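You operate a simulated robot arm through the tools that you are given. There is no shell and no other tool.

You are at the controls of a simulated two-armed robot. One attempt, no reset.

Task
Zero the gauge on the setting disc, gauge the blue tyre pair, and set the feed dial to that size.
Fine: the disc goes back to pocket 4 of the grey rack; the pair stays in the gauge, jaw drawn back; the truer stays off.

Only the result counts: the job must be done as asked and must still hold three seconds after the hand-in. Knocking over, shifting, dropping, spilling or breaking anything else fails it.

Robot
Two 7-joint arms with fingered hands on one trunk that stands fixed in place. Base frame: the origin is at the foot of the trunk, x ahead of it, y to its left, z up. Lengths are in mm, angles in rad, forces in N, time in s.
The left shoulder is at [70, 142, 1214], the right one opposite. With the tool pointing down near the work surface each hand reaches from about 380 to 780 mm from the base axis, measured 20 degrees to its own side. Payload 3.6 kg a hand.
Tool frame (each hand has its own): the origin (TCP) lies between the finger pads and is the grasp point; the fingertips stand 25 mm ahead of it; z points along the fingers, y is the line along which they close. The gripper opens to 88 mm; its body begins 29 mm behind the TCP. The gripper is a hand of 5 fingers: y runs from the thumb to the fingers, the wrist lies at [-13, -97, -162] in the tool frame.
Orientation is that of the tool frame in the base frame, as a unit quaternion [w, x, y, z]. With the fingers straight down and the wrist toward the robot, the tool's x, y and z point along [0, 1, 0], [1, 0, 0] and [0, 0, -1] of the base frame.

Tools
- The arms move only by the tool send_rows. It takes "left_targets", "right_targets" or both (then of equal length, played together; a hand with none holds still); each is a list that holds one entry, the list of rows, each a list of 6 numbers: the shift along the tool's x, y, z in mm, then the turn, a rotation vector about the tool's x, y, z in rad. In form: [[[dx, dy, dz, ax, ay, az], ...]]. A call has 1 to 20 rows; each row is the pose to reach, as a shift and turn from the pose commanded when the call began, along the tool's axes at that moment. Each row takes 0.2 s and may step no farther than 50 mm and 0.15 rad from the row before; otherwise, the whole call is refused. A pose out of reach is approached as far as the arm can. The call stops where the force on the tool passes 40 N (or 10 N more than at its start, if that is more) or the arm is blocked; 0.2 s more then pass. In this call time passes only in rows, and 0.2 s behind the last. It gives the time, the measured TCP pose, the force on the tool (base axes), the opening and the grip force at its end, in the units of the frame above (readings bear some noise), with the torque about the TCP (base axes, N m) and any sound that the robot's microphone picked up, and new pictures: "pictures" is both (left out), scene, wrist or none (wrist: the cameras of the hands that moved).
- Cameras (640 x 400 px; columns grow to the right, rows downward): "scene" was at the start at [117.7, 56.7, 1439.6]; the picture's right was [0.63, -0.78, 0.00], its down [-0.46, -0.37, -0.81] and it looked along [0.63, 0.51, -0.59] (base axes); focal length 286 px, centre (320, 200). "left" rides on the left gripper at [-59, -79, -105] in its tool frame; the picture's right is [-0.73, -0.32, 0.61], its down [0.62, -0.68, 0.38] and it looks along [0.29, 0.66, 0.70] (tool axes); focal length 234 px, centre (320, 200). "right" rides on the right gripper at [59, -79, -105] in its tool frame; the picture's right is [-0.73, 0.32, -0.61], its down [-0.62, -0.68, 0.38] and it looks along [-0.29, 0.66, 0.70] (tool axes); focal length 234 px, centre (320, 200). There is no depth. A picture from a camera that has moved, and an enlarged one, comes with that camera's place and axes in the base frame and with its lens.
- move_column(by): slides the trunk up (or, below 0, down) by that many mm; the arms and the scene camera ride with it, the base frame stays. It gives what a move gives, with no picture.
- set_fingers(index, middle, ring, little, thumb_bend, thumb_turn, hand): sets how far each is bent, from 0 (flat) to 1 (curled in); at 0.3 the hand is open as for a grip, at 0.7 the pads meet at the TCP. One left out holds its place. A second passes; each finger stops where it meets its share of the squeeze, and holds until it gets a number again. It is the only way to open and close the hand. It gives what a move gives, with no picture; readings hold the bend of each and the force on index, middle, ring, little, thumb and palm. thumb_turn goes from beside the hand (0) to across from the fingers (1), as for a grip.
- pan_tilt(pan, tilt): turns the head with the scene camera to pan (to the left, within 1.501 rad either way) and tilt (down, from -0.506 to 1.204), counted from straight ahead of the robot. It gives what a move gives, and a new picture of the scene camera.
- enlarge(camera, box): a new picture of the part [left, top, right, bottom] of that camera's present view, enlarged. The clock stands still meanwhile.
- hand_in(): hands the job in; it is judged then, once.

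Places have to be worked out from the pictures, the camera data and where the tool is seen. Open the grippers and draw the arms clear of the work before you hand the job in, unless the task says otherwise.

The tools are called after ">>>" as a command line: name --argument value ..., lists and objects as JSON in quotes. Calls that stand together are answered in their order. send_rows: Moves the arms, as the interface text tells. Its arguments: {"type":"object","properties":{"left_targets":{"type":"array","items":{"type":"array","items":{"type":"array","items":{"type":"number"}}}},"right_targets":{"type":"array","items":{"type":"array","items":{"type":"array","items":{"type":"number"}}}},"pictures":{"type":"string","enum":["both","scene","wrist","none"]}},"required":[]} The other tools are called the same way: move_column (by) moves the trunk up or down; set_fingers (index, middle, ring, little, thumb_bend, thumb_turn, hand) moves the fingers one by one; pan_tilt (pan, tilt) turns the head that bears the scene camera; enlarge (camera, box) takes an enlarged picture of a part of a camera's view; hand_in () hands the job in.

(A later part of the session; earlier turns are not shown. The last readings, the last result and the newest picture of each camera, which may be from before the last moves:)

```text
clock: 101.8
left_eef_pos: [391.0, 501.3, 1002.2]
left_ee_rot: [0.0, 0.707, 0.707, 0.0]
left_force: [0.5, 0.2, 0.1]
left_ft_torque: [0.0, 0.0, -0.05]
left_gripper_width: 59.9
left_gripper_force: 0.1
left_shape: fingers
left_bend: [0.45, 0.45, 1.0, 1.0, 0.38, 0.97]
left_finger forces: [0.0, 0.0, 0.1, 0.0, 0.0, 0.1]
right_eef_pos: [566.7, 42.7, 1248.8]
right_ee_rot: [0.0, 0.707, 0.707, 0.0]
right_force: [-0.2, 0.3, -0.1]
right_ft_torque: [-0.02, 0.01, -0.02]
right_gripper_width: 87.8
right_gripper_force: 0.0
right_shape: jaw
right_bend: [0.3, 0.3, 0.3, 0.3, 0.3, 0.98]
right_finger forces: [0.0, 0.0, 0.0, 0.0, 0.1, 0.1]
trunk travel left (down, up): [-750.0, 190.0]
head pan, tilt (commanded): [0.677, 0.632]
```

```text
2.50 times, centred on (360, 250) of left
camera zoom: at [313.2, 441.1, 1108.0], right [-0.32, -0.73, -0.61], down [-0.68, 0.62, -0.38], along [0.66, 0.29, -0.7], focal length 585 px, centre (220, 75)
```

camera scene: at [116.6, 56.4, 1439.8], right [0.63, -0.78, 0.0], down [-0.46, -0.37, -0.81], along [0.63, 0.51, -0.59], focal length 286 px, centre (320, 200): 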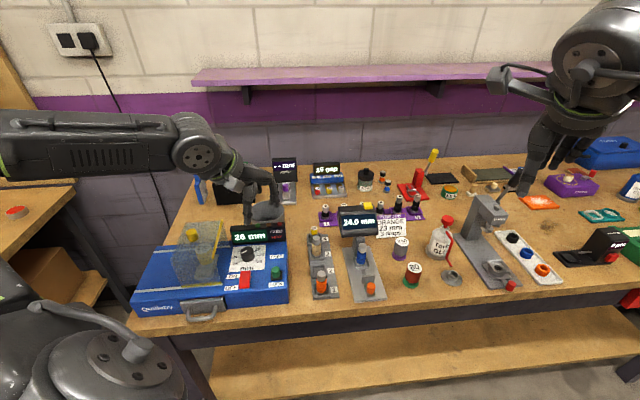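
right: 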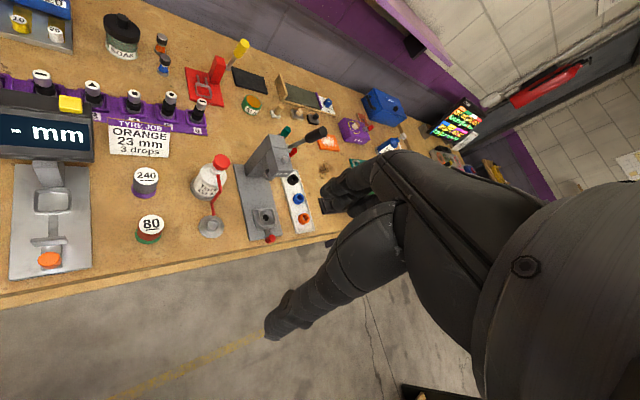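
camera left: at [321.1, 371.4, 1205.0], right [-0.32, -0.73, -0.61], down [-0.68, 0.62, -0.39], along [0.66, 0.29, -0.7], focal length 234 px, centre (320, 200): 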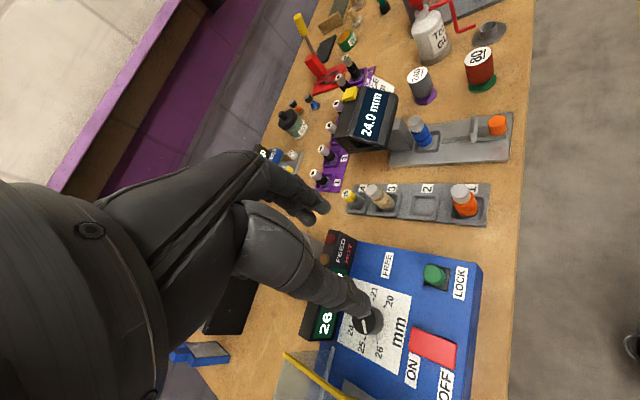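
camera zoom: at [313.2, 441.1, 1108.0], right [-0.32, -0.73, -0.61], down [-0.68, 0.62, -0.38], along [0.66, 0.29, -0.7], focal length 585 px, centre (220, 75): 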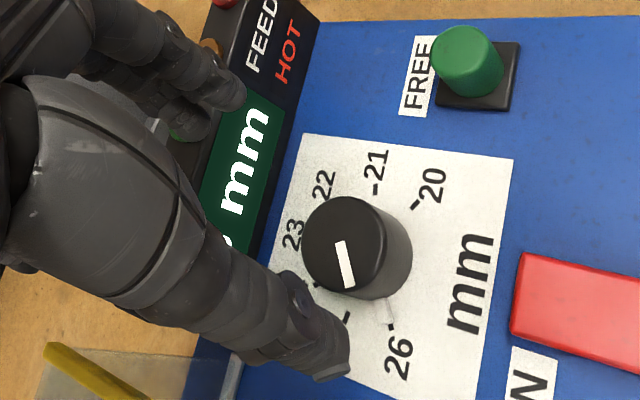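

Dial knob is within ~2 mm of the pinch axis, and the thumb will land clear of the red rocker. I shift +1.5 mm and lower 64 mm to grip height.

>>> send_rows --left_targets '[[[1.5, 0, 22, 0, 0, 0], [1.5, 0, 44, 0, 0, 0], [1.5, 0, 64, 0, 0, 0]]]' --pictures "none"

>>> enlarge --camera "scene" --box '[210, 210, 300, 300]'

>>> enlarge --camera "left" --box '[250, 160, 420, 310]'

```text
clock: 102.6
left_eef_pos: [390.8, 499.6, 939.1]
left_ee_rot: [0.0, 0.707, 0.707, 0.0]
left_force: [0.1, -0.9, -0.7]
left_ft_torque: [0.03, 0.02, -0.04]
left_gripper_width: 59.9
left_gripper_force: 0.0
left_shape: fingers
left_bend: [0.45, 0.45, 1.0, 1.0, 0.38, 0.97]
left_finger forces: [0.0, 0.0, 0.0, 0.0, 0.0, 0.0]
right_eef_pos: [565.8, 41.9, 1250.2]
right_ee_rot: [-0.001, 0.707, 0.707, 0.001]
right_force: [-0.3, 0.6, 0.6]
right_ft_torque: [0.01, 0.01, 0.02]
right_gripper_width: 87.6
right_gripper_force: 0.0
right_shape: jaw
right_bend: [0.3, 0.3, 0.3, 0.3, 0.3, 0.98]
right_finger forces: [0.0, 0.0, 0.1, 0.0, 0.1, 0.0]
trunk travel left (down, up): [-750.0, 190.0]
head pan, tilt (commanded): [0.677, 0.632]
```

```text
4.44 times, centred on (255, 255) of scene
camera zoom: at [117.7, 56.7, 1439.7], right [0.63, -0.78, 0.0], down [-0.46, -0.37, -0.81], along [0.63, 0.51, -0.59], focal length 1270 px, centre (609, -44)
```

zoom: 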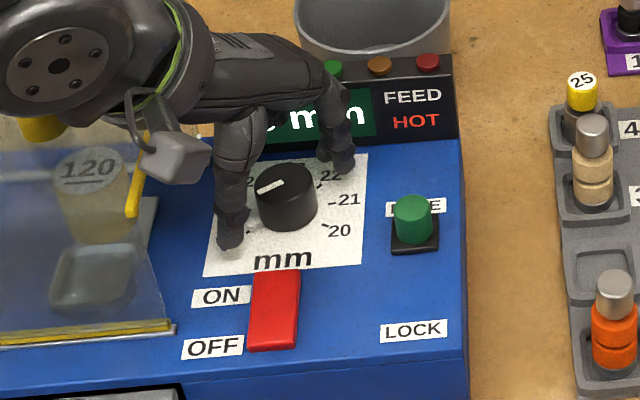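

```text
2.67 times, centred on (335, 235) of left
camera zoom: at [313.2, 441.0, 1044.7], right [-0.32, -0.73, -0.61], down [-0.68, 0.62, -0.38], along [0.66, 0.29, -0.7], focal length 624 px, centre (280, 107)
```

zoom: 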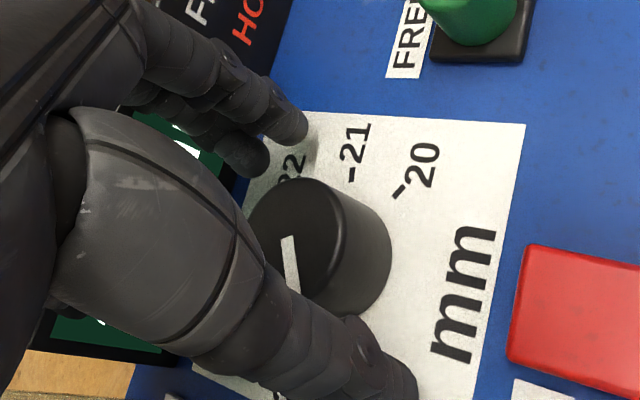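

Hand is around the dial, clear of guard, rocker and display. I nudge −1.5 mm in y and close on the dial knob.

>>> send_rows --left_targets '[[[0, -1.5, 1, 0, 0, 0]]]' --pictures "none"

>>> set_fingers --hand "left" --index 0.7 --middle 0.7 --thumb_bend 0.7

>>> enlarge --camera "scene" --box '[210, 210, 300, 300]'

>>> enlarge --camera "left" --box '[250, 160, 420, 310]'

```text
clock: 103.0
left_eef_pos: [390.4, 500.1, 938.8]
left_ee_rot: [0.0, 0.707, 0.707, 0.0]
left_force: [0.1, 0.2, -0.5]
left_ft_torque: [-0.01, -0.01, -0.01]
left_gripper_width: 59.9
left_gripper_force: 0.1
left_shape: fingers
left_bend: [0.45, 0.45, 1.0, 1.0, 0.38, 0.97]
left_finger forces: [0.0, 0.0, 0.0, 0.0, 0.0, 0.0]
right_eef_pos: [565.9, 42.1, 1249.9]
right_ee_rot: [0.0, 0.707, 0.707, 0.0]
right_force: [0.3, 0.2, -0.9]
right_ft_torque: [0.01, 0.02, -0.01]
right_gripper_width: 87.6
right_gripper_force: 0.1
right_shape: jaw
right_bend: [0.3, 0.3, 0.3, 0.3, 0.3, 0.98]
right_finger forces: [0.0, 0.1, 0.0, 0.0, 0.0, 0.0]
trunk travel left (down, up): [-750.0, 190.0]
head pan, tilt (commanded): [0.677, 0.632]
```

```text
clock: 104.0
left_eef_pos: [392.1, 499.3, 938.1]
left_ee_rot: [-0.001, 0.707, 0.707, 0.0]
left_force: [6.6, 1.2, 1.6]
left_ft_torque: [0.03, -0.14, -0.06]
left_gripper_width: 20.2
left_gripper_force: 9.4
left_shape: fingers
left_bend: [0.61, 0.62, 1.0, 1.0, 0.61, 0.97]
left_finger forces: [5.7, 7.1, 0.1, 0.0, 5.7, 0.0]
right_eef_pos: [567.5, 42.4, 1249.7]
right_ee_rot: [0.0, 0.708, 0.707, 0.001]
right_force: [0.9, 0.4, 0.2]
right_ft_torque: [0.02, 0.0, 0.0]
right_gripper_width: 87.8
right_gripper_force: 0.1
right_shape: jaw
right_bend: [0.3, 0.3, 0.3, 0.3, 0.3, 0.98]
right_finger forces: [0.0, 0.1, 0.0, 0.1, 0.0, 0.0]
trunk travel left (down, up): [-750.0, 190.0]
head pan, tilt (commanded): [0.677, 0.632]
```

```text
4.44 times, centred on (255, 255) of scene
camera zoom: at [119.2, 56.6, 1439.5], right [0.63, -0.78, 0.0], down [-0.46, -0.37, -0.81], along [0.63, 0.51, -0.59], focal length 1270 px, centre (609, -44)
```

zoom: 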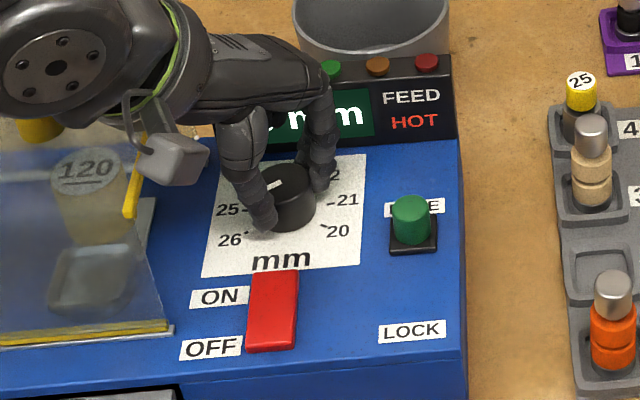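

```text
2.67 times, centred on (335, 235) of left
camera zoom: at [313.3, 441.5, 1043.9], right [-0.32, -0.73, -0.61], down [-0.68, 0.62, -0.38], along [0.66, 0.29, -0.7], focal length 624 px, centre (280, 107)
```

zoom: 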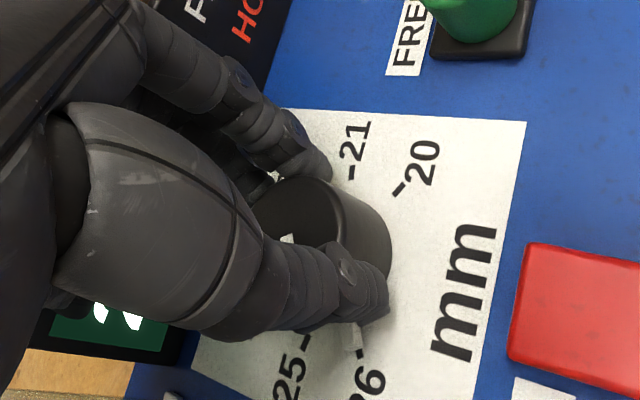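

Firm grip on the dial (6–7 N per finger). I turn the hand clockwise (seen from above) about the knob's centre by 0.35 rad first and look.

>>> send_rows --left_targets '[[[-0.85, 1.46, 0, 0, 0, 0.1], [-1.69, 1.33, 0, 0, 0, 0.2], [-2.51, 1.12, 0, 0, 0, 0.3], [-2.9, 1.0, 0, 0, 0, 0.35]]]' --pictures "none"

>>> enlarge --camera "scene" --box '[210, 210, 300, 300]'

>>> enlarge --camera "left" --box '[230, 160, 420, 330]'

```text
clock: 105.0
left_eef_pos: [391.3, 498.5, 938.4]
left_ee_rot: [0.0, 0.82, 0.573, -0.001]
left_force: [1.9, 3.8, -0.6]
left_ft_torque: [0.12, -0.07, -0.02]
left_gripper_width: 19.7
left_gripper_force: 7.7
left_shape: fingers
left_bend: [0.63, 0.63, 1.0, 1.0, 0.6, 0.97]
left_finger forces: [3.4, 6.5, 0.1, 0.0, 7.0, 0.1]
right_eef_pos: [567.3, 42.9, 1250.5]
right_ee_rot: [0.0, 0.706, 0.708, 0.0]
right_force: [-0.1, 0.0, 0.2]
right_ft_torque: [-0.02, 0.03, 0.01]
right_gripper_width: 87.6
right_gripper_force: 0.0
right_shape: jaw
right_bend: [0.3, 0.3, 0.3, 0.3, 0.3, 0.98]
right_finger forces: [0.0, 0.0, 0.0, 0.1, 0.1, 0.1]
trunk travel left (down, up): [-750.0, 190.0]
head pan, tilt (commanded): [0.677, 0.632]
```

```text
4.44 times, centred on (255, 255) of scene
camera zoom: at [118.3, 58.0, 1439.5], right [0.63, -0.78, 0.0], down [-0.46, -0.37, -0.81], along [0.63, 0.5, -0.59], focal length 1270 px, centre (609, -44)
```

zoom: 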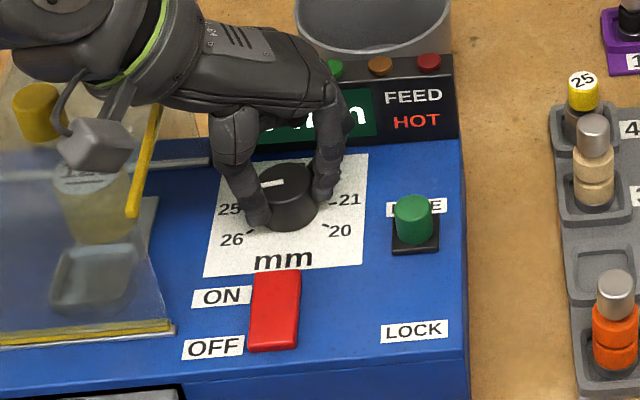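

```text
2.35 times, centred on (325, 245) of left
camera zoom: at [297.8, 470.6, 1044.2], right [-0.55, -0.57, -0.61], down [-0.43, 0.82, -0.38], along [0.72, 0.05, -0.7], focal length 551 px, centre (308, 94)
```

zoom: 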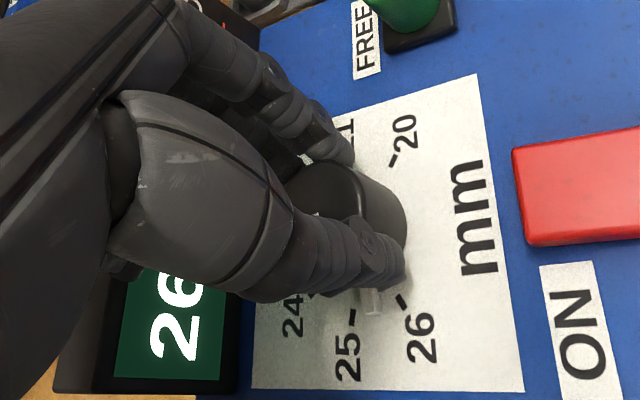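

The dial follows: its pointer is about midway between 26 and 25. I turn another 0.35 rad to complete the first step.

>>> send_rows --left_targets '[[[-0.85, -0.04, 0, 0, 0, 0.1], [-1.69, -0.17, 0, 0, 0, 0.2], [-2.51, -0.38, 0, 0, 0, 0.3], [-2.91, -0.52, 0, 0, 0, 0.35]]]' --pictures "none"

>>> enlarge --camera "scene" --box '[210, 210, 300, 300]'

>>> enlarge --camera "left" --box '[230, 160, 420, 330]'

```text
clock: 106.0
left_eef_pos: [390.3, 496.4, 939.2]
left_ee_rot: [0.001, 0.907, 0.421, -0.001]
left_force: [1.3, 3.6, -1.4]
left_ft_torque: [0.11, -0.01, 0.02]
left_gripper_width: 18.0
left_gripper_force: 7.1
left_shape: fingers
left_bend: [0.65, 0.64, 1.0, 1.0, 0.6, 0.97]
left_finger forces: [2.2, 4.2, 0.0, 0.1, 7.0, 0.0]
right_eef_pos: [566.1, 43.3, 1249.4]
right_ee_rot: [0.0, 0.707, 0.707, 0.0]
right_force: [-1.1, -0.3, -0.1]
right_ft_torque: [-0.01, 0.02, 0.0]
right_gripper_width: 87.8
right_gripper_force: 0.0
right_shape: jaw
right_bend: [0.3, 0.3, 0.3, 0.3, 0.3, 0.98]
right_finger forces: [0.0, 0.0, 0.0, 0.0, 0.0, 0.0]
trunk travel left (down, up): [-750.0, 190.0]
head pan, tilt (commanded): [0.677, 0.632]
```

```text
4.44 times, centred on (255, 255) of scene
camera zoom: at [118.1, 57.8, 1439.6], right [0.63, -0.78, 0.0], down [-0.46, -0.37, -0.81], along [0.63, 0.5, -0.59], focal length 1270 px, centre (609, -44)
```

zoom: 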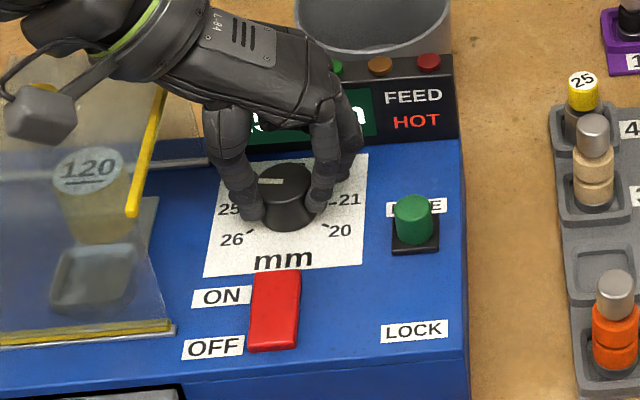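

```text
2.35 times, centred on (325, 245) of left
camera zoom: at [292.1, 501.8, 1044.2], right [-0.72, -0.35, -0.61], down [-0.12, 0.92, -0.39], along [0.69, -0.2, -0.7], focal length 551 px, centre (308, 94)
```

zoom: 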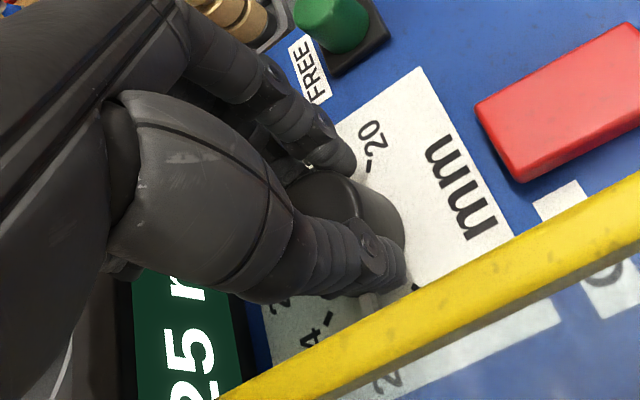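

The feed display now reads 25. I release, swing the hand back 0.7 rad around the knob, and re-grip for the second step.

>>> set_fingers --hand "left" --index 0.46 --middle 0.46 --thumb_bend 0.42

>>> send_rows --left_targets '[[[1.19, -0.08, 0, 0, 0, -0.14], [2.35, -0.33, 0, 0, 0, -0.28], [3.47, -0.73, 0, 0, 0, -0.42], [4.51, -1.3, 0, 0, 0, -0.56], [5.48, -2.0, 0, 0, 0, -0.7]]]' --pictures "none"

>>> enlarge --camera "scene" --box '[210, 210, 300, 300]'

>>> enlarge --camera "left" --box '[230, 160, 420, 330]'

```text
clock: 107.0
left_eef_pos: [389.4, 495.9, 939.8]
left_ee_rot: [0.0, 0.907, 0.422, 0.0]
left_force: [-1.3, 0.1, 0.7]
left_ft_torque: [0.02, -0.01, 0.02]
left_gripper_width: 54.4
left_gripper_force: 0.2
left_shape: fingers
left_bend: [0.46, 0.46, 1.0, 1.0, 0.42, 0.97]
left_finger forces: [0.0, 0.0, 0.0, 0.0, 0.0, 0.0]
right_eef_pos: [566.8, 41.9, 1250.5]
right_ee_rot: [-0.001, 0.708, 0.706, 0.001]
right_force: [0.7, -1.0, -0.2]
right_ft_torque: [0.0, -0.03, 0.0]
right_gripper_width: 87.4
right_gripper_force: 0.1
right_shape: jaw
right_bend: [0.3, 0.3, 0.3, 0.3, 0.3, 0.98]
right_finger forces: [0.0, 0.0, 0.0, 0.0, 0.0, 0.1]
trunk travel left (down, up): [-750.0, 190.0]
head pan, tilt (commanded): [0.677, 0.632]
```

```text
clock: 108.2
left_eef_pos: [391.7, 500.7, 938.9]
left_ee_rot: [0.0, 0.707, 0.707, 0.0]
left_force: [1.5, 0.4, 0.0]
left_ft_torque: [-0.04, -0.02, -0.02]
left_gripper_width: 54.5
left_gripper_force: 0.0
left_shape: fingers
left_bend: [0.46, 0.46, 1.0, 1.0, 0.42, 0.97]
left_finger forces: [0.0, 0.0, 0.1, 0.1, 0.1, 0.0]
right_eef_pos: [566.2, 40.7, 1250.0]
right_ee_rot: [0.0, 0.707, 0.707, 0.001]
right_force: [0.5, 0.3, 0.2]
right_ft_torque: [0.03, 0.01, -0.01]
right_gripper_width: 87.5
right_gripper_force: 0.2
right_shape: jaw
right_bend: [0.3, 0.3, 0.3, 0.3, 0.3, 0.98]
right_finger forces: [0.0, 0.1, 0.1, 0.1, 0.0, 0.0]
trunk travel left (down, up): [-750.0, 190.0]
head pan, tilt (commanded): [0.677, 0.632]
```

```text
4.44 times, centred on (255, 255) of scene
camera zoom: at [117.9, 56.3, 1439.6], right [0.63, -0.78, 0.0], down [-0.46, -0.37, -0.81], along [0.63, 0.51, -0.59], focal length 1270 px, centre (609, -44)
```

zoom: 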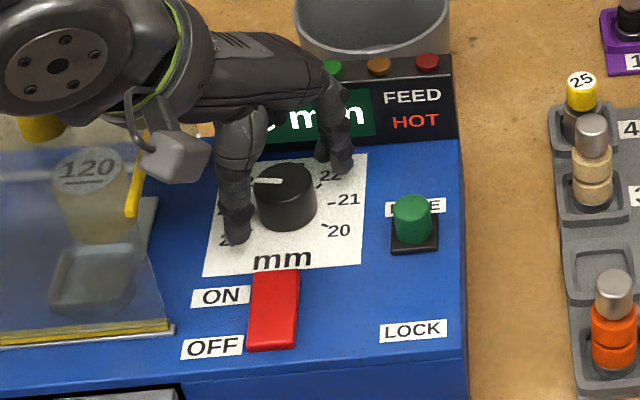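

```text
2.35 times, centred on (325, 245) of left
camera zoom: at [313.6, 441.4, 1044.7], right [-0.32, -0.73, -0.61], down [-0.68, 0.62, -0.38], along [0.66, 0.29, -0.7], focal length 551 px, centre (308, 94)
```

zoom: 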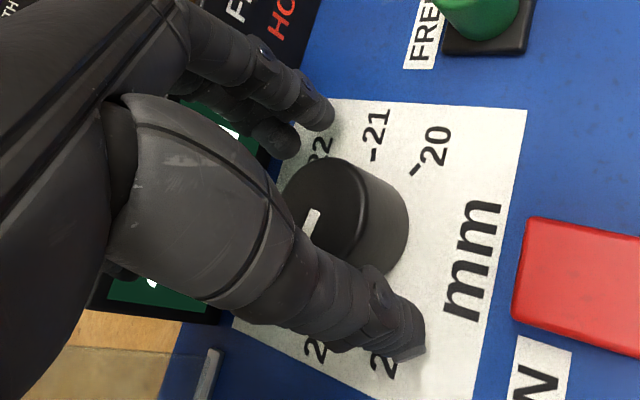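

The hand is back at the starting angle with the dial left at 25. I close again on the knob.

>>> set_fingers --hand "left" --index 0.7 --middle 0.7 --thumb_bend 0.7

>>> send_rows --left_targets '[[[-0.85, 0.9, 0, 0, 0, 0.1], [-1.69, 0.8, 0, 0, 0, 0.2], [-2.51, 0.6, 0, 0, 0, 0.3], [-2.9, 0.5, 0, 0, 0, 0.35]]]' --pictures "none"

>>> enlarge --camera "scene" --box '[210, 210, 300, 300]'

>>> enlarge --camera "left" --box '[230, 160, 420, 330]'

```text
clock: 109.2
left_eef_pos: [392.6, 501.5, 938.2]
left_ee_rot: [0.001, 0.707, 0.707, -0.001]
left_force: [3.6, 0.1, 0.5]
left_ft_torque: [0.02, -0.13, -0.05]
left_gripper_width: 20.4
left_gripper_force: 9.3
left_shape: fingers
left_bend: [0.62, 0.63, 1.0, 1.0, 0.6, 0.97]
left_finger forces: [4.8, 6.2, 0.0, 0.0, 6.7, 0.1]
right_eef_pos: [566.3, 42.2, 1248.6]
right_ee_rot: [-0.001, 0.707, 0.707, 0.001]
right_force: [0.1, -0.3, 0.3]
right_ft_torque: [-0.01, -0.02, 0.03]
right_gripper_width: 87.8
right_gripper_force: 0.1
right_shape: jaw
right_bend: [0.3, 0.3, 0.3, 0.3, 0.3, 0.98]
right_finger forces: [0.0, 0.0, 0.0, 0.1, 0.0, 0.0]
trunk travel left (down, up): [-750.0, 190.0]
head pan, tilt (commanded): [0.677, 0.632]
```

```text
clock: 110.2
left_eef_pos: [391.7, 500.8, 937.9]
left_ee_rot: [0.0, 0.819, 0.574, 0.0]
left_force: [1.8, 4.0, 1.7]
left_ft_torque: [0.07, -0.01, -0.04]
left_gripper_width: 19.5
left_gripper_force: 9.0
left_shape: fingers
left_bend: [0.63, 0.64, 1.0, 1.0, 0.6, 0.96]
left_finger forces: [3.2, 6.1, 0.0, 0.1, 8.1, 0.1]
right_eef_pos: [566.5, 42.2, 1249.3]
right_ee_rot: [0.0, 0.708, 0.707, -0.001]
right_force: [0.1, -0.5, 0.1]
right_ft_torque: [0.03, 0.0, 0.0]
right_gripper_width: 87.4
right_gripper_force: 0.1
right_shape: jaw
right_bend: [0.3, 0.3, 0.3, 0.3, 0.3, 0.98]
right_finger forces: [0.1, 0.0, 0.0, 0.1, 0.0, 0.0]
trunk travel left (down, up): [-750.0, 190.0]
head pan, tilt (commanded): [0.677, 0.632]
```

```text
4.44 times, centred on (255, 255) of scene
camera zoom: at [117.7, 57.3, 1439.6], right [0.63, -0.78, 0.0], down [-0.46, -0.37, -0.81], along [0.63, 0.51, -0.59], focal length 1270 px, centre (609, -44)
```

zoom: 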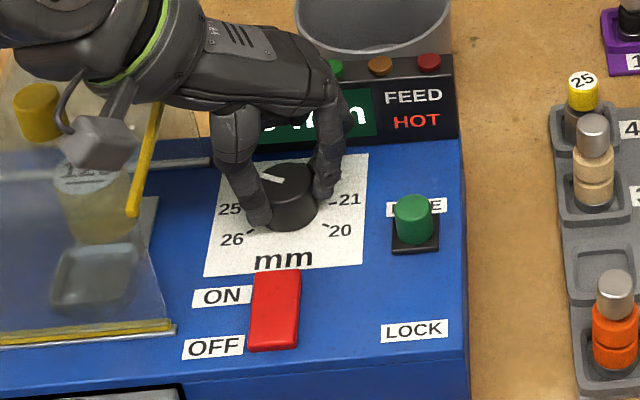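

```text
2.35 times, centred on (325, 245) of left
camera zoom: at [298.7, 470.9, 1044.2], right [-0.55, -0.57, -0.61], down [-0.43, 0.82, -0.38], along [0.72, 0.05, -0.7], focal length 551 px, centre (308, 94)
```

zoom: 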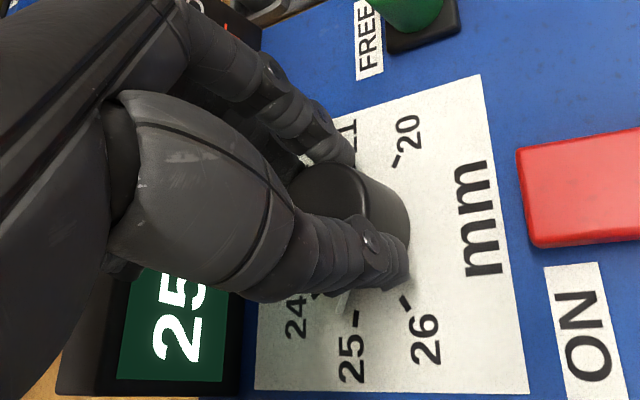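

The knob keeps turning. I do the remaining 0.35 rad.

>>> send_rows --left_targets '[[[-0.85, -0.04, 0, 0, 0, 0.1], [-1.69, -0.17, 0, 0, 0, 0.2], [-2.51, -0.38, 0, 0, 0, 0.3], [-2.91, -0.52, 0, 0, 0, 0.35]]]' --pictures "none"

>>> enlarge --camera "scene" --box '[210, 210, 300, 300]'

>>> enlarge --camera "left" --box '[230, 160, 420, 330]'

```text
clock: 111.2
left_eef_pos: [389.9, 497.7, 937.7]
left_ee_rot: [0.001, 0.906, 0.422, -0.001]
left_force: [0.3, 5.4, 0.3]
left_ft_torque: [0.16, 0.01, 0.0]
left_gripper_width: 19.3
left_gripper_force: 8.2
left_shape: fingers
left_bend: [0.65, 0.65, 1.0, 1.0, 0.59, 0.97]
left_finger forces: [2.5, 5.3, 0.0, 0.0, 8.8, 0.0]
right_eef_pos: [566.1, 43.0, 1249.2]
right_ee_rot: [0.0, 0.707, 0.707, 0.0]
right_force: [0.3, 0.4, -0.2]
right_ft_torque: [0.0, -0.01, 0.0]
right_gripper_width: 87.6
right_gripper_force: 0.1
right_shape: jaw
right_bend: [0.3, 0.3, 0.3, 0.3, 0.3, 0.98]
right_finger forces: [0.0, 0.0, 0.1, 0.1, 0.0, 0.1]
trunk travel left (down, up): [-750.0, 190.0]
head pan, tilt (commanded): [0.677, 0.632]
```

```text
4.44 times, centred on (255, 255) of scene
camera zoom: at [117.9, 58.3, 1439.6], right [0.63, -0.78, 0.0], down [-0.46, -0.37, -0.81], along [0.63, 0.5, -0.59], focal length 1270 px, centre (609, -44)
```

zoom: 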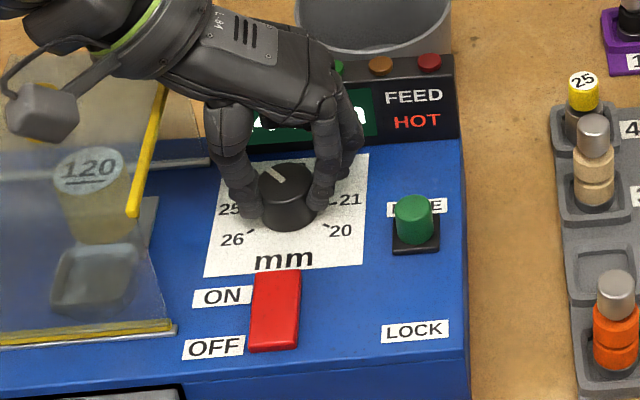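

```text
2.35 times, centred on (325, 245) of left
camera zoom: at [293.4, 502.5, 1044.3], right [-0.71, -0.35, -0.61], down [-0.12, 0.92, -0.39], along [0.69, -0.2, -0.7], focal length 551 px, centre (308, 94)
```

zoom: 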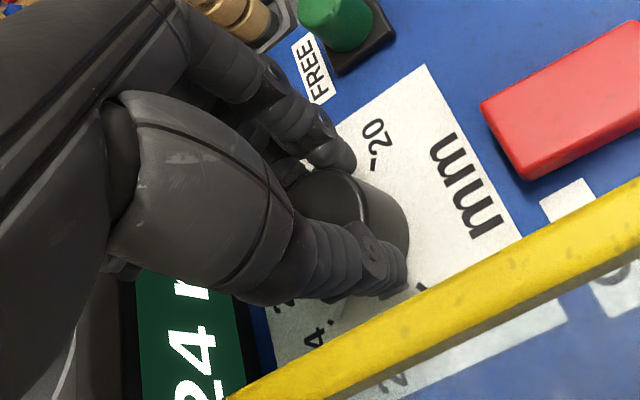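

The feed display reads 24. I open the hand, rise straight up and check the pointer precisely.

>>> set_fingers --hand "left" --index 0.45 --middle 0.45 --thumb_bend 0.41

>>> send_rows --left_targets '[[[0, 0, -25, 0, 0, 0], [0, 0, -65, 0, 0, 0], [0, 0, -110, 0, 0, -0.1], [0, 0, -130, 0, 0, -0.24], [-30, 0, -130, 0, 0, -0.38], [-60, 0, -130, 0, 0, -0.52], [-90, 0, -130, 0, 0, -0.66]]]' --pictures "none"

>>> enlarge --camera "scene" --box '[220, 215, 300, 300]'

>>> enlarge --camera "left" --box '[280, 200, 480, 400]'

```text
clock: 112.2
left_eef_pos: [390.4, 495.4, 939.8]
left_ee_rot: [0.001, 0.907, 0.422, 0.0]
left_force: [0.4, 0.2, 0.5]
left_ft_torque: [-0.03, -0.01, 0.01]
left_gripper_width: 56.5
left_gripper_force: 0.0
left_shape: fingers
left_bend: [0.45, 0.45, 1.0, 1.0, 0.41, 0.97]
left_finger forces: [0.0, 0.0, 0.0, 0.1, 0.0, 0.0]
right_eef_pos: [566.8, 41.6, 1250.3]
right_ee_rot: [0.0, 0.707, 0.707, 0.0]
right_force: [-1.0, 0.1, 0.8]
right_ft_torque: [0.01, 0.01, 0.01]
right_gripper_width: 87.5
right_gripper_force: 0.1
right_shape: jaw
right_bend: [0.3, 0.3, 0.3, 0.3, 0.3, 0.98]
right_finger forces: [0.0, 0.1, 0.0, 0.1, 0.0, 0.0]
trunk travel left (down, up): [-750.0, 190.0]
head pan, tilt (commanded): [0.677, 0.632]
```

```text
clock: 113.8
left_eef_pos: [334.0, 426.5, 1070.4]
left_ee_rot: [0.0, 0.721, 0.693, 0.001]
left_force: [-1.1, -0.2, -0.1]
left_ft_torque: [0.03, 0.02, 0.01]
left_gripper_width: 56.6
left_gripper_force: 0.0
left_shape: fingers
left_bend: [0.45, 0.45, 1.0, 1.0, 0.41, 0.97]
left_finger forces: [0.1, 0.1, 0.0, 0.0, 0.0, 0.0]
right_eef_pos: [565.1, 40.1, 1250.2]
right_ee_rot: [0.0, 0.708, 0.706, 0.001]
right_force: [0.1, -1.4, 0.2]
right_ft_torque: [0.03, 0.01, 0.02]
right_gripper_width: 87.8
right_gripper_force: 0.1
right_shape: jaw
right_bend: [0.3, 0.3, 0.3, 0.3, 0.3, 0.98]
right_finger forces: [0.0, 0.1, 0.0, 0.0, 0.0, 0.0]
trunk travel left (down, up): [-750.0, 190.0]
head pan, tilt (commanded): [0.677, 0.632]
```

```text
4.71 times, centred on (260, 258) of scene
camera zoom: at [117.6, 54.9, 1439.7], right [0.63, -0.78, 0.0], down [-0.46, -0.37, -0.81], along [0.63, 0.51, -0.59], focal length 1345 px, centre (602, -71)
```

zoom: 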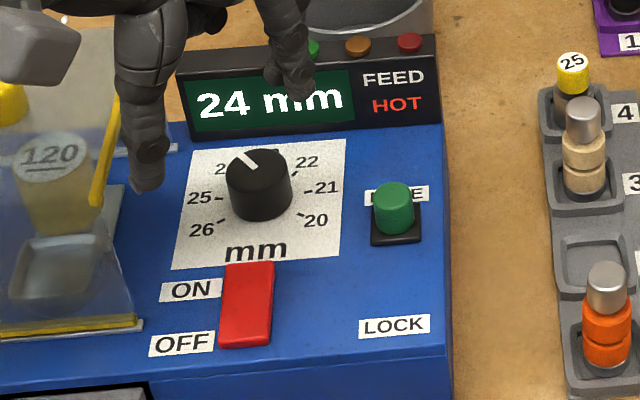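

```text
2.00 times, centred on (380, 300) of left
camera zoom: at [253.5, 369.5, 1175.2], right [-0.35, -0.71, -0.61], down [-0.66, 0.65, -0.38], along [0.67, 0.26, -0.69], focal length 468 px, centre (200, 0)
```

zoom: 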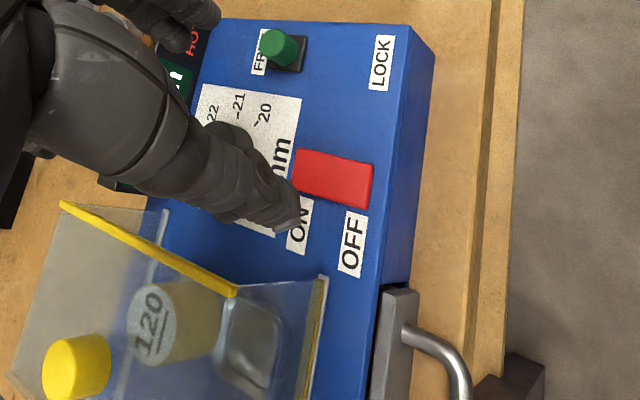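

The display reads 24 mm. I shift the hand to get a direct wrist view of the dial pointer.

>>> send_rows --left_targets '[[[-12, 33, 0, 0, 0, -0.02], [-24, 66, 0, 0, 0, -0.04]]]' --pictures "none"

>>> enlarge --camera "left" --box '[330, 250, 480, 390]'

>>> enlarge --camera "scene" --box '[235, 225, 285, 285]'

```text
clock: 114.4
left_eef_pos: [401.8, 400.6, 1069.2]
left_ee_rot: [0.0, 0.706, 0.708, -0.001]
left_force: [-0.2, 0.0, -0.1]
left_ft_torque: [0.04, -0.02, -0.03]
left_gripper_width: 56.5
left_gripper_force: 0.1
left_shape: fingers
left_bend: [0.45, 0.45, 1.0, 1.0, 0.41, 0.97]
left_finger forces: [0.0, 0.0, 0.1, 0.0, 0.0, 0.1]
right_eef_pos: [568.8, 42.2, 1248.9]
right_ee_rot: [0.0, 0.708, 0.707, 0.001]
right_force: [0.8, -0.7, 0.7]
right_ft_torque: [0.02, 0.01, 0.03]
right_gripper_width: 88.0
right_gripper_force: 0.1
right_shape: jaw
right_bend: [0.3, 0.3, 0.3, 0.3, 0.3, 0.98]
right_finger forces: [0.0, 0.1, 0.1, 0.1, 0.1, 0.1]
trunk travel left (down, up): [-750.0, 190.0]
head pan, tilt (commanded): [0.677, 0.632]
```

```text
2.86 times, centred on (405, 320) of left
camera zoom: at [324.1, 340.8, 1174.5], right [-0.32, -0.73, -0.61], down [-0.68, 0.62, -0.38], along [0.66, 0.29, -0.7], focal length 669 px, centre (77, -143)
```

zoom: 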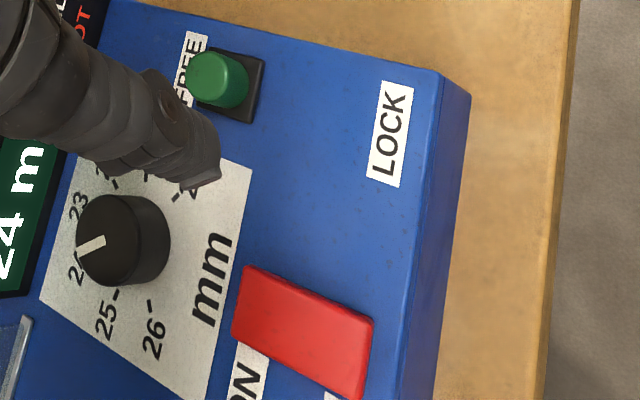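

```text
6.67 times, centred on (260, 255) of scene
camera zoom: at [119.8, 56.9, 1439.5], right [0.63, -0.78, 0.0], down [-0.46, -0.37, -0.81], along [0.63, 0.51, -0.59], focal length 1906 px, centre (720, -167)
```

zoom: 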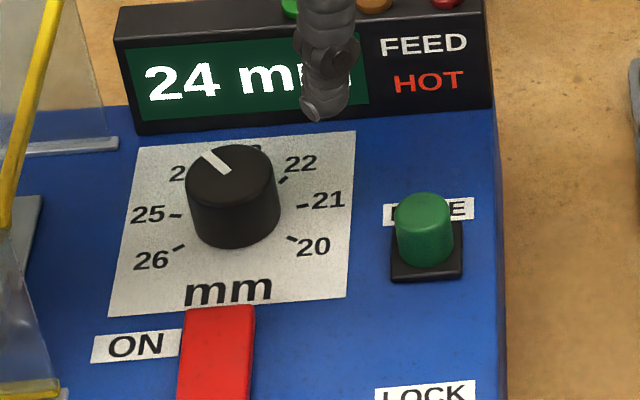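

The pointer is at the 24 mark (measured ~128° vs 130°). Now I restore the slider to LOCK: I make a closed pinch and place it on the far side of the green knob to pull it back.

>>> set_fingers --hand "left" --index 0.72 --middle 0.72 --thumb_bend 0.68

>>> send_rows --left_targets '[[[23, 20, 20, 0, 0, 0], [46.6, 39.4, 40, 0, 0, 0], [48, 41, 80, 0, 0, 0]]]' --pictures "none"

>>> enlarge --camera "left" --box '[250, 160, 450, 330]'

>>> enlarge --camera "scene" --box '[230, 200, 310, 290]'

```text
clock: 115.4
left_eef_pos: [400.3, 400.4, 1068.4]
left_ee_rot: [-0.001, 0.708, 0.707, 0.001]
left_force: [-0.2, 0.2, -0.8]
left_ft_torque: [-0.01, 0.0, 0.02]
left_gripper_width: 0.0
left_gripper_force: 0.0
left_shape: fingers
left_bend: [0.72, 0.72, 1.0, 1.0, 0.68, 0.97]
left_finger forces: [0.0, 0.0, 0.0, 0.0, 0.0, 0.0]
right_eef_pos: [566.5, 41.7, 1250.7]
right_ee_rot: [-0.001, 0.707, 0.707, 0.001]
right_force: [-0.2, -0.4, 0.3]
right_ft_torque: [-0.02, 0.03, -0.02]
right_gripper_width: 87.6
right_gripper_force: 0.0
right_shape: jaw
right_bend: [0.3, 0.3, 0.3, 0.3, 0.3, 0.98]
right_finger forces: [0.0, 0.1, 0.0, 0.0, 0.0, 0.0]
trunk travel left (down, up): [-750.0, 190.0]
head pan, tilt (commanded): [0.677, 0.632]
```

```text
clock: 116.2
left_eef_pos: [441.2, 449.6, 988.7]
left_ee_rot: [0.001, 0.707, 0.707, 0.0]
left_force: [-0.1, -0.4, -0.6]
left_ft_torque: [-0.03, -0.01, 0.03]
left_gripper_width: 0.2
left_gripper_force: 0.0
left_shape: fingers
left_bend: [0.72, 0.72, 1.0, 1.0, 0.68, 0.97]
left_finger forces: [0.0, 0.0, 0.1, 0.0, 0.0, 0.0]
right_eef_pos: [566.2, 41.4, 1249.8]
right_ee_rot: [-0.002, 0.708, 0.707, 0.0]
right_force: [0.5, -0.3, -0.7]
right_ft_torque: [0.01, -0.01, -0.01]
right_gripper_width: 87.9
right_gripper_force: 0.0
right_shape: jaw
right_bend: [0.3, 0.3, 0.3, 0.3, 0.3, 0.98]
right_finger forces: [0.0, 0.0, 0.1, 0.0, 0.0, 0.0]
trunk travel left (down, up): [-750.0, 190.0]
head pan, tilt (commanded): [0.677, 0.632]
```

```text
2.35 times, centred on (350, 245) of left
camera zoom: at [362.4, 390.4, 1094.6], right [-0.32, -0.73, -0.61], down [-0.68, 0.62, -0.38], along [0.66, 0.29, -0.7], focal length 551 px, centre (249, 94)
```

zoom: 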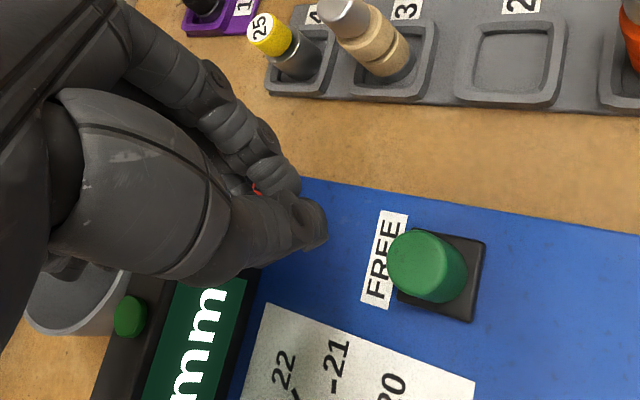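

```text
4.44 times, centred on (270, 245) of scene
camera zoom: at [117.9, 56.8, 1439.7], right [0.63, -0.78, 0.0], down [-0.46, -0.37, -0.81], along [0.63, 0.51, -0.59], focal length 1270 px, centre (542, 0)
```

zoom: 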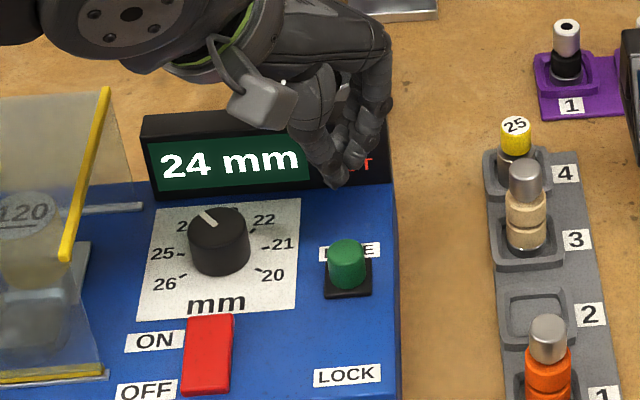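

The pinch will land ~30 mm beyond the knob and ~6 mm right of its line. I correct sideways and lower to z≈938.

>>> send_rows --left_targets '[[[3.5, -3.5, 17, 0, 0, 0], [3.5, -3.5, 34, 0, 0, 0], [3.5, -3.5, 50, 0, 0, 0]]]' --pictures "none"

>>> enlarge --camera "left" --box '[250, 160, 420, 310]'

>>> enlarge --camera "scene" --box '[240, 210, 300, 280]'

```text
clock: 117.0
left_eef_pos: [436.9, 451.1, 952.0]
left_ee_rot: [0.004, 0.708, 0.707, 0.007]
left_force: [-3.0, 0.1, 16.0]
left_ft_torque: [-0.15, 0.34, -0.07]
left_gripper_width: 0.0
left_gripper_force: 8.2
left_shape: fingers
left_bend: [0.72, 0.72, 1.0, 1.0, 0.68, 0.97]
left_finger forces: [0.1, 0.0, 0.0, 0.1, 16.0, 0.1]
right_eef_pos: [563.3, 39.7, 1250.5]
right_ee_rot: [0.0, 0.708, 0.707, 0.003]
right_force: [0.4, -0.5, -0.5]
right_ft_torque: [0.01, -0.02, 0.0]
right_gripper_width: 87.6
right_gripper_force: 0.1
right_shape: jaw
right_bend: [0.3, 0.3, 0.3, 0.3, 0.3, 0.98]
right_finger forces: [0.0, 0.0, 0.0, 0.0, 0.0, 0.0]
trunk travel left (down, up): [-750.0, 190.0]
head pan, tilt (commanded): [0.677, 0.632]
stopped in row 3 (left hand): the force on the tool passed its limit at 50 N (the readings are from after the stop); the commanded pose is now the measured one
```

```text
2.67 times, centred on (335, 235) of left
camera zoom: at [358.3, 391.8, 1056.0], right [-0.31, -0.72, -0.62], down [-0.67, 0.62, -0.39], along [0.67, 0.29, -0.68], focal length 624 px, centre (280, 107)
```

zoom: 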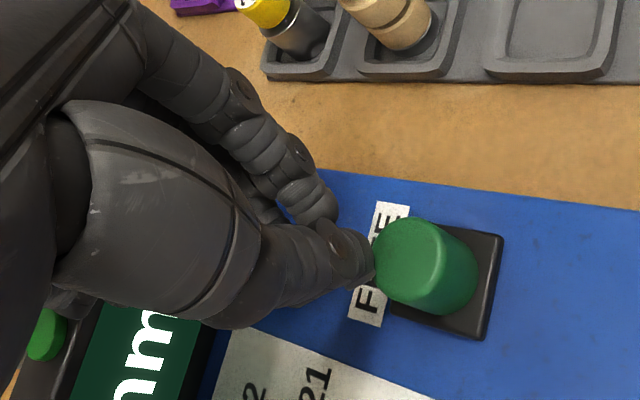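

```text
5.71 times, centred on (270, 245) of scene
camera zoom: at [115.0, 54.7, 1440.0], right [0.63, -0.78, 0.0], down [-0.46, -0.37, -0.81], along [0.63, 0.51, -0.59], focal length 1634 px, centre (606, -57)
```

zoom: 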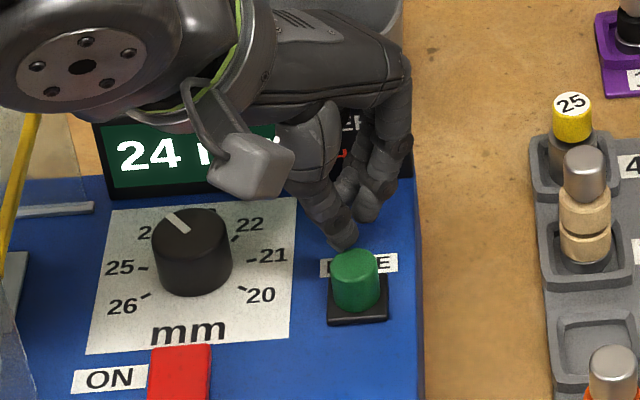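

The thumb came down on the knob's far edge (stopped at 50 N). I rise at once and check that nothing shifted.

>>> send_rows --left_targets '[[[0, 0, -12, 0, 0, 0], [0, 0, -30, 0, 0, 0]]]' --pictures "none"

>>> enlarge --camera "left" --box '[250, 160, 450, 330]'

>>> enlarge --camera "scene" --box '[160, 200, 310, 310]'

```text
clock: 117.6
left_eef_pos: [438.8, 451.6, 979.3]
left_ee_rot: [0.003, 0.707, 0.707, 0.005]
left_force: [0.3, 0.0, -0.4]
left_ft_torque: [-0.07, 0.03, 0.01]
left_gripper_width: 0.2
left_gripper_force: 0.1
left_shape: fingers
left_bend: [0.72, 0.72, 1.0, 1.0, 0.68, 0.97]
left_finger forces: [0.1, 0.1, 0.0, 0.0, 0.0, 0.0]
right_eef_pos: [565.3, 40.6, 1249.6]
right_ee_rot: [0.0, 0.708, 0.707, 0.002]
right_force: [0.0, -0.3, -0.9]
right_ft_torque: [0.01, 0.05, 0.02]
right_gripper_width: 87.6
right_gripper_force: 0.0
right_shape: jaw
right_bend: [0.3, 0.3, 0.3, 0.3, 0.3, 0.98]
right_finger forces: [0.0, 0.0, 0.0, 0.0, 0.0, 0.0]
trunk travel left (down, up): [-750.0, 190.0]
head pan, tilt (commanded): [0.677, 0.632]
```

```text
2.35 times, centred on (350, 245) of left
camera zoom: at [358.3, 392.1, 1084.7], right [-0.31, -0.72, -0.61], down [-0.68, 0.62, -0.39], along [0.67, 0.29, -0.69], focal length 551 px, centre (249, 94)
```

zoom: 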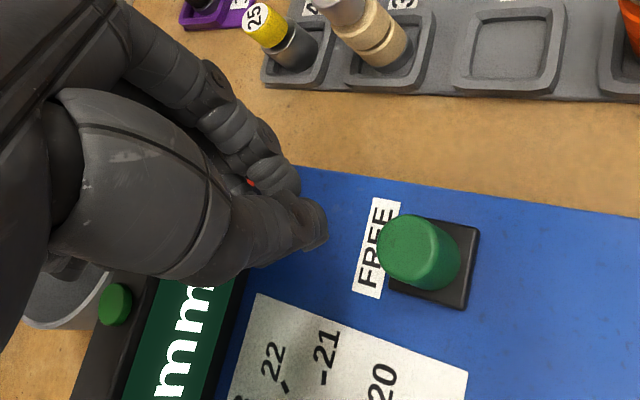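

```text
3.64 times, centred on (235, 255) of scene
camera zoom: at [116.8, 55.6, 1439.7], right [0.63, -0.78, 0.0], down [-0.46, -0.37, -0.81], along [0.63, 0.51, -0.59], focal length 1040 px, centre (629, 0)
```

zoom: 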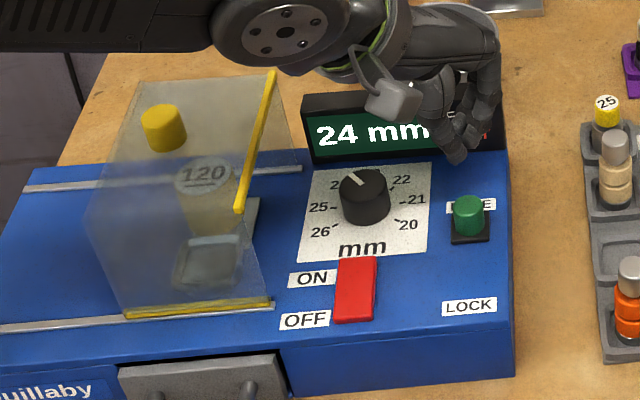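

Nothing shifted; the display still shows 24. I move 8 mm further beyond the knob and 5 mm right, then lower carefully in small steps.

>>> send_rows --left_targets '[[[2.2, 9.2, 0, 0, 0, 0], [2.2, 9.2, 15, 0, 0, 0], [2.2, 9.2, 24, 0, 0, 0]]]' --pictures "none"

>>> enlarge --camera "left" --box '[250, 160, 420, 310]'

>>> enlarge --camera "scene" --box '[240, 210, 300, 280]'

```text
clock: 118.4
left_eef_pos: [449.0, 454.8, 955.5]
left_ee_rot: [0.004, 0.708, 0.707, 0.006]
left_force: [0.7, -0.1, 0.3]
left_ft_torque: [0.04, -0.01, 0.02]
left_gripper_width: 0.1
left_gripper_force: 0.1
left_shape: fingers
left_bend: [0.72, 0.72, 1.0, 1.0, 0.68, 0.97]
left_finger forces: [0.0, 0.0, 0.0, 0.0, 0.1, 0.1]
right_eef_pos: [566.5, 42.0, 1249.9]
right_ee_rot: [-0.001, 0.707, 0.708, 0.001]
right_force: [0.5, -0.3, 1.0]
right_ft_torque: [0.0, 0.02, 0.02]
right_gripper_width: 87.7
right_gripper_force: 0.0
right_shape: jaw
right_bend: [0.3, 0.3, 0.3, 0.3, 0.3, 0.98]
right_finger forces: [0.0, 0.0, 0.0, 0.1, 0.0, 0.0]
trunk travel left (down, up): [-750.0, 190.0]
head pan, tilt (commanded): [0.677, 0.632]
```

```text
2.67 times, centred on (335, 235) of left
camera zoom: at [369.1, 395.4, 1060.0], right [-0.31, -0.73, -0.61], down [-0.68, 0.62, -0.39], along [0.67, 0.29, -0.69], focal length 624 px, centre (280, 107)
```

zoom: 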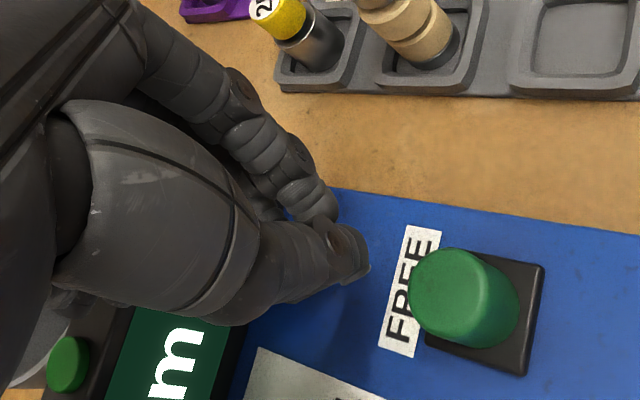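

```text
5.71 times, centred on (270, 245) of scene
camera zoom: at [118.0, 57.0, 1439.6], right [0.63, -0.78, 0.0], down [-0.46, -0.37, -0.81], along [0.63, 0.51, -0.59], focal length 1634 px, centre (606, -57)
```

zoom: 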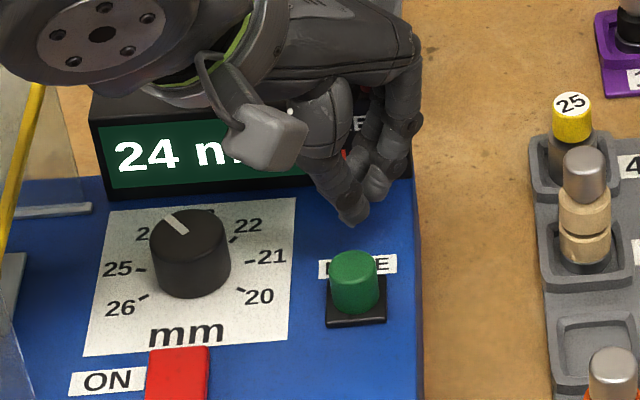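

In the head view the pinch is lined up with the knob and clear beyond it. I lower the last 17 mm in small steps.

>>> send_rows --left_targets '[[[-0.7, -0.7, 6, 0, 0, 0], [-0.7, -0.7, 12, 0, 0, 0], [-0.7, -0.7, 16, 0, 0, 0]]]' --pictures "none"

>>> enlarge --camera "left" --box '[250, 160, 420, 310]'

>>> enlarge --camera "scene" --box '[240, 210, 300, 280]'

```text
clock: 119.2
left_eef_pos: [447.1, 455.6, 938.2]
left_ee_rot: [0.004, 0.706, 0.708, 0.004]
left_force: [0.9, 0.1, 1.0]
left_ft_torque: [0.02, 0.03, -0.02]
left_gripper_width: 0.0
left_gripper_force: 0.1
left_shape: fingers
left_bend: [0.72, 0.72, 1.0, 1.0, 0.68, 0.97]
left_finger forces: [0.0, 0.0, 0.0, 0.0, 0.0, 0.0]
right_eef_pos: [566.5, 41.4, 1249.9]
right_ee_rot: [-0.001, 0.707, 0.707, 0.001]
right_force: [0.0, 0.7, -0.7]
right_ft_torque: [0.02, -0.01, 0.01]
right_gripper_width: 87.5
right_gripper_force: 0.0
right_shape: jaw
right_bend: [0.3, 0.3, 0.3, 0.3, 0.3, 0.98]
right_finger forces: [0.1, 0.1, 0.0, 0.0, 0.1, 0.0]
trunk travel left (down, up): [-750.0, 190.0]
head pan, tilt (commanded): [0.677, 0.632]
```

```text
2.67 times, centred on (335, 235) of left
camera zoom: at [368.4, 395.2, 1043.2], right [-0.31, -0.73, -0.61], down [-0.68, 0.62, -0.39], along [0.67, 0.29, -0.69], focal length 624 px, centre (280, 107)
```

zoom: 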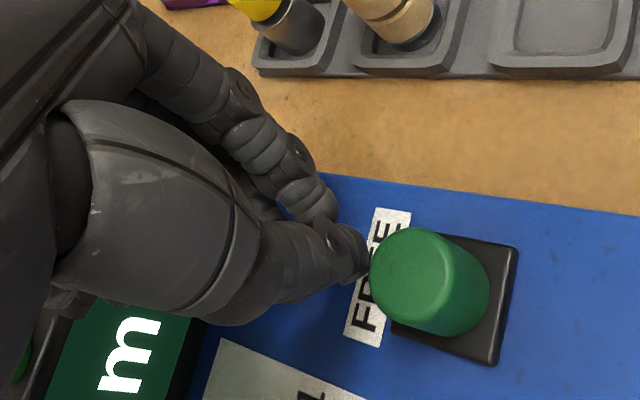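

```text
5.71 times, centred on (270, 245) of scene
camera zoom: at [117.8, 56.6, 1439.6], right [0.63, -0.78, 0.0], down [-0.46, -0.37, -0.81], along [0.63, 0.51, -0.59], focal length 1634 px, centre (606, -57)
```

zoom: 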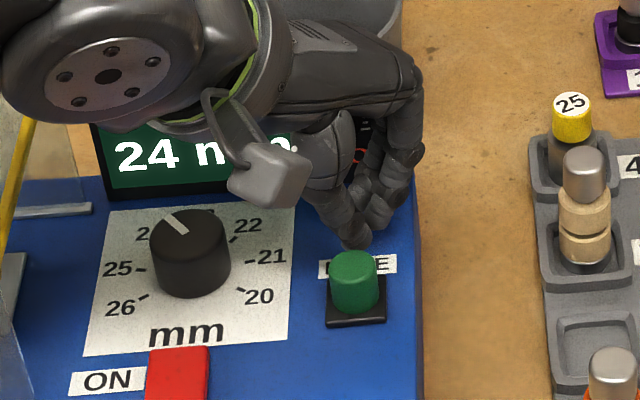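

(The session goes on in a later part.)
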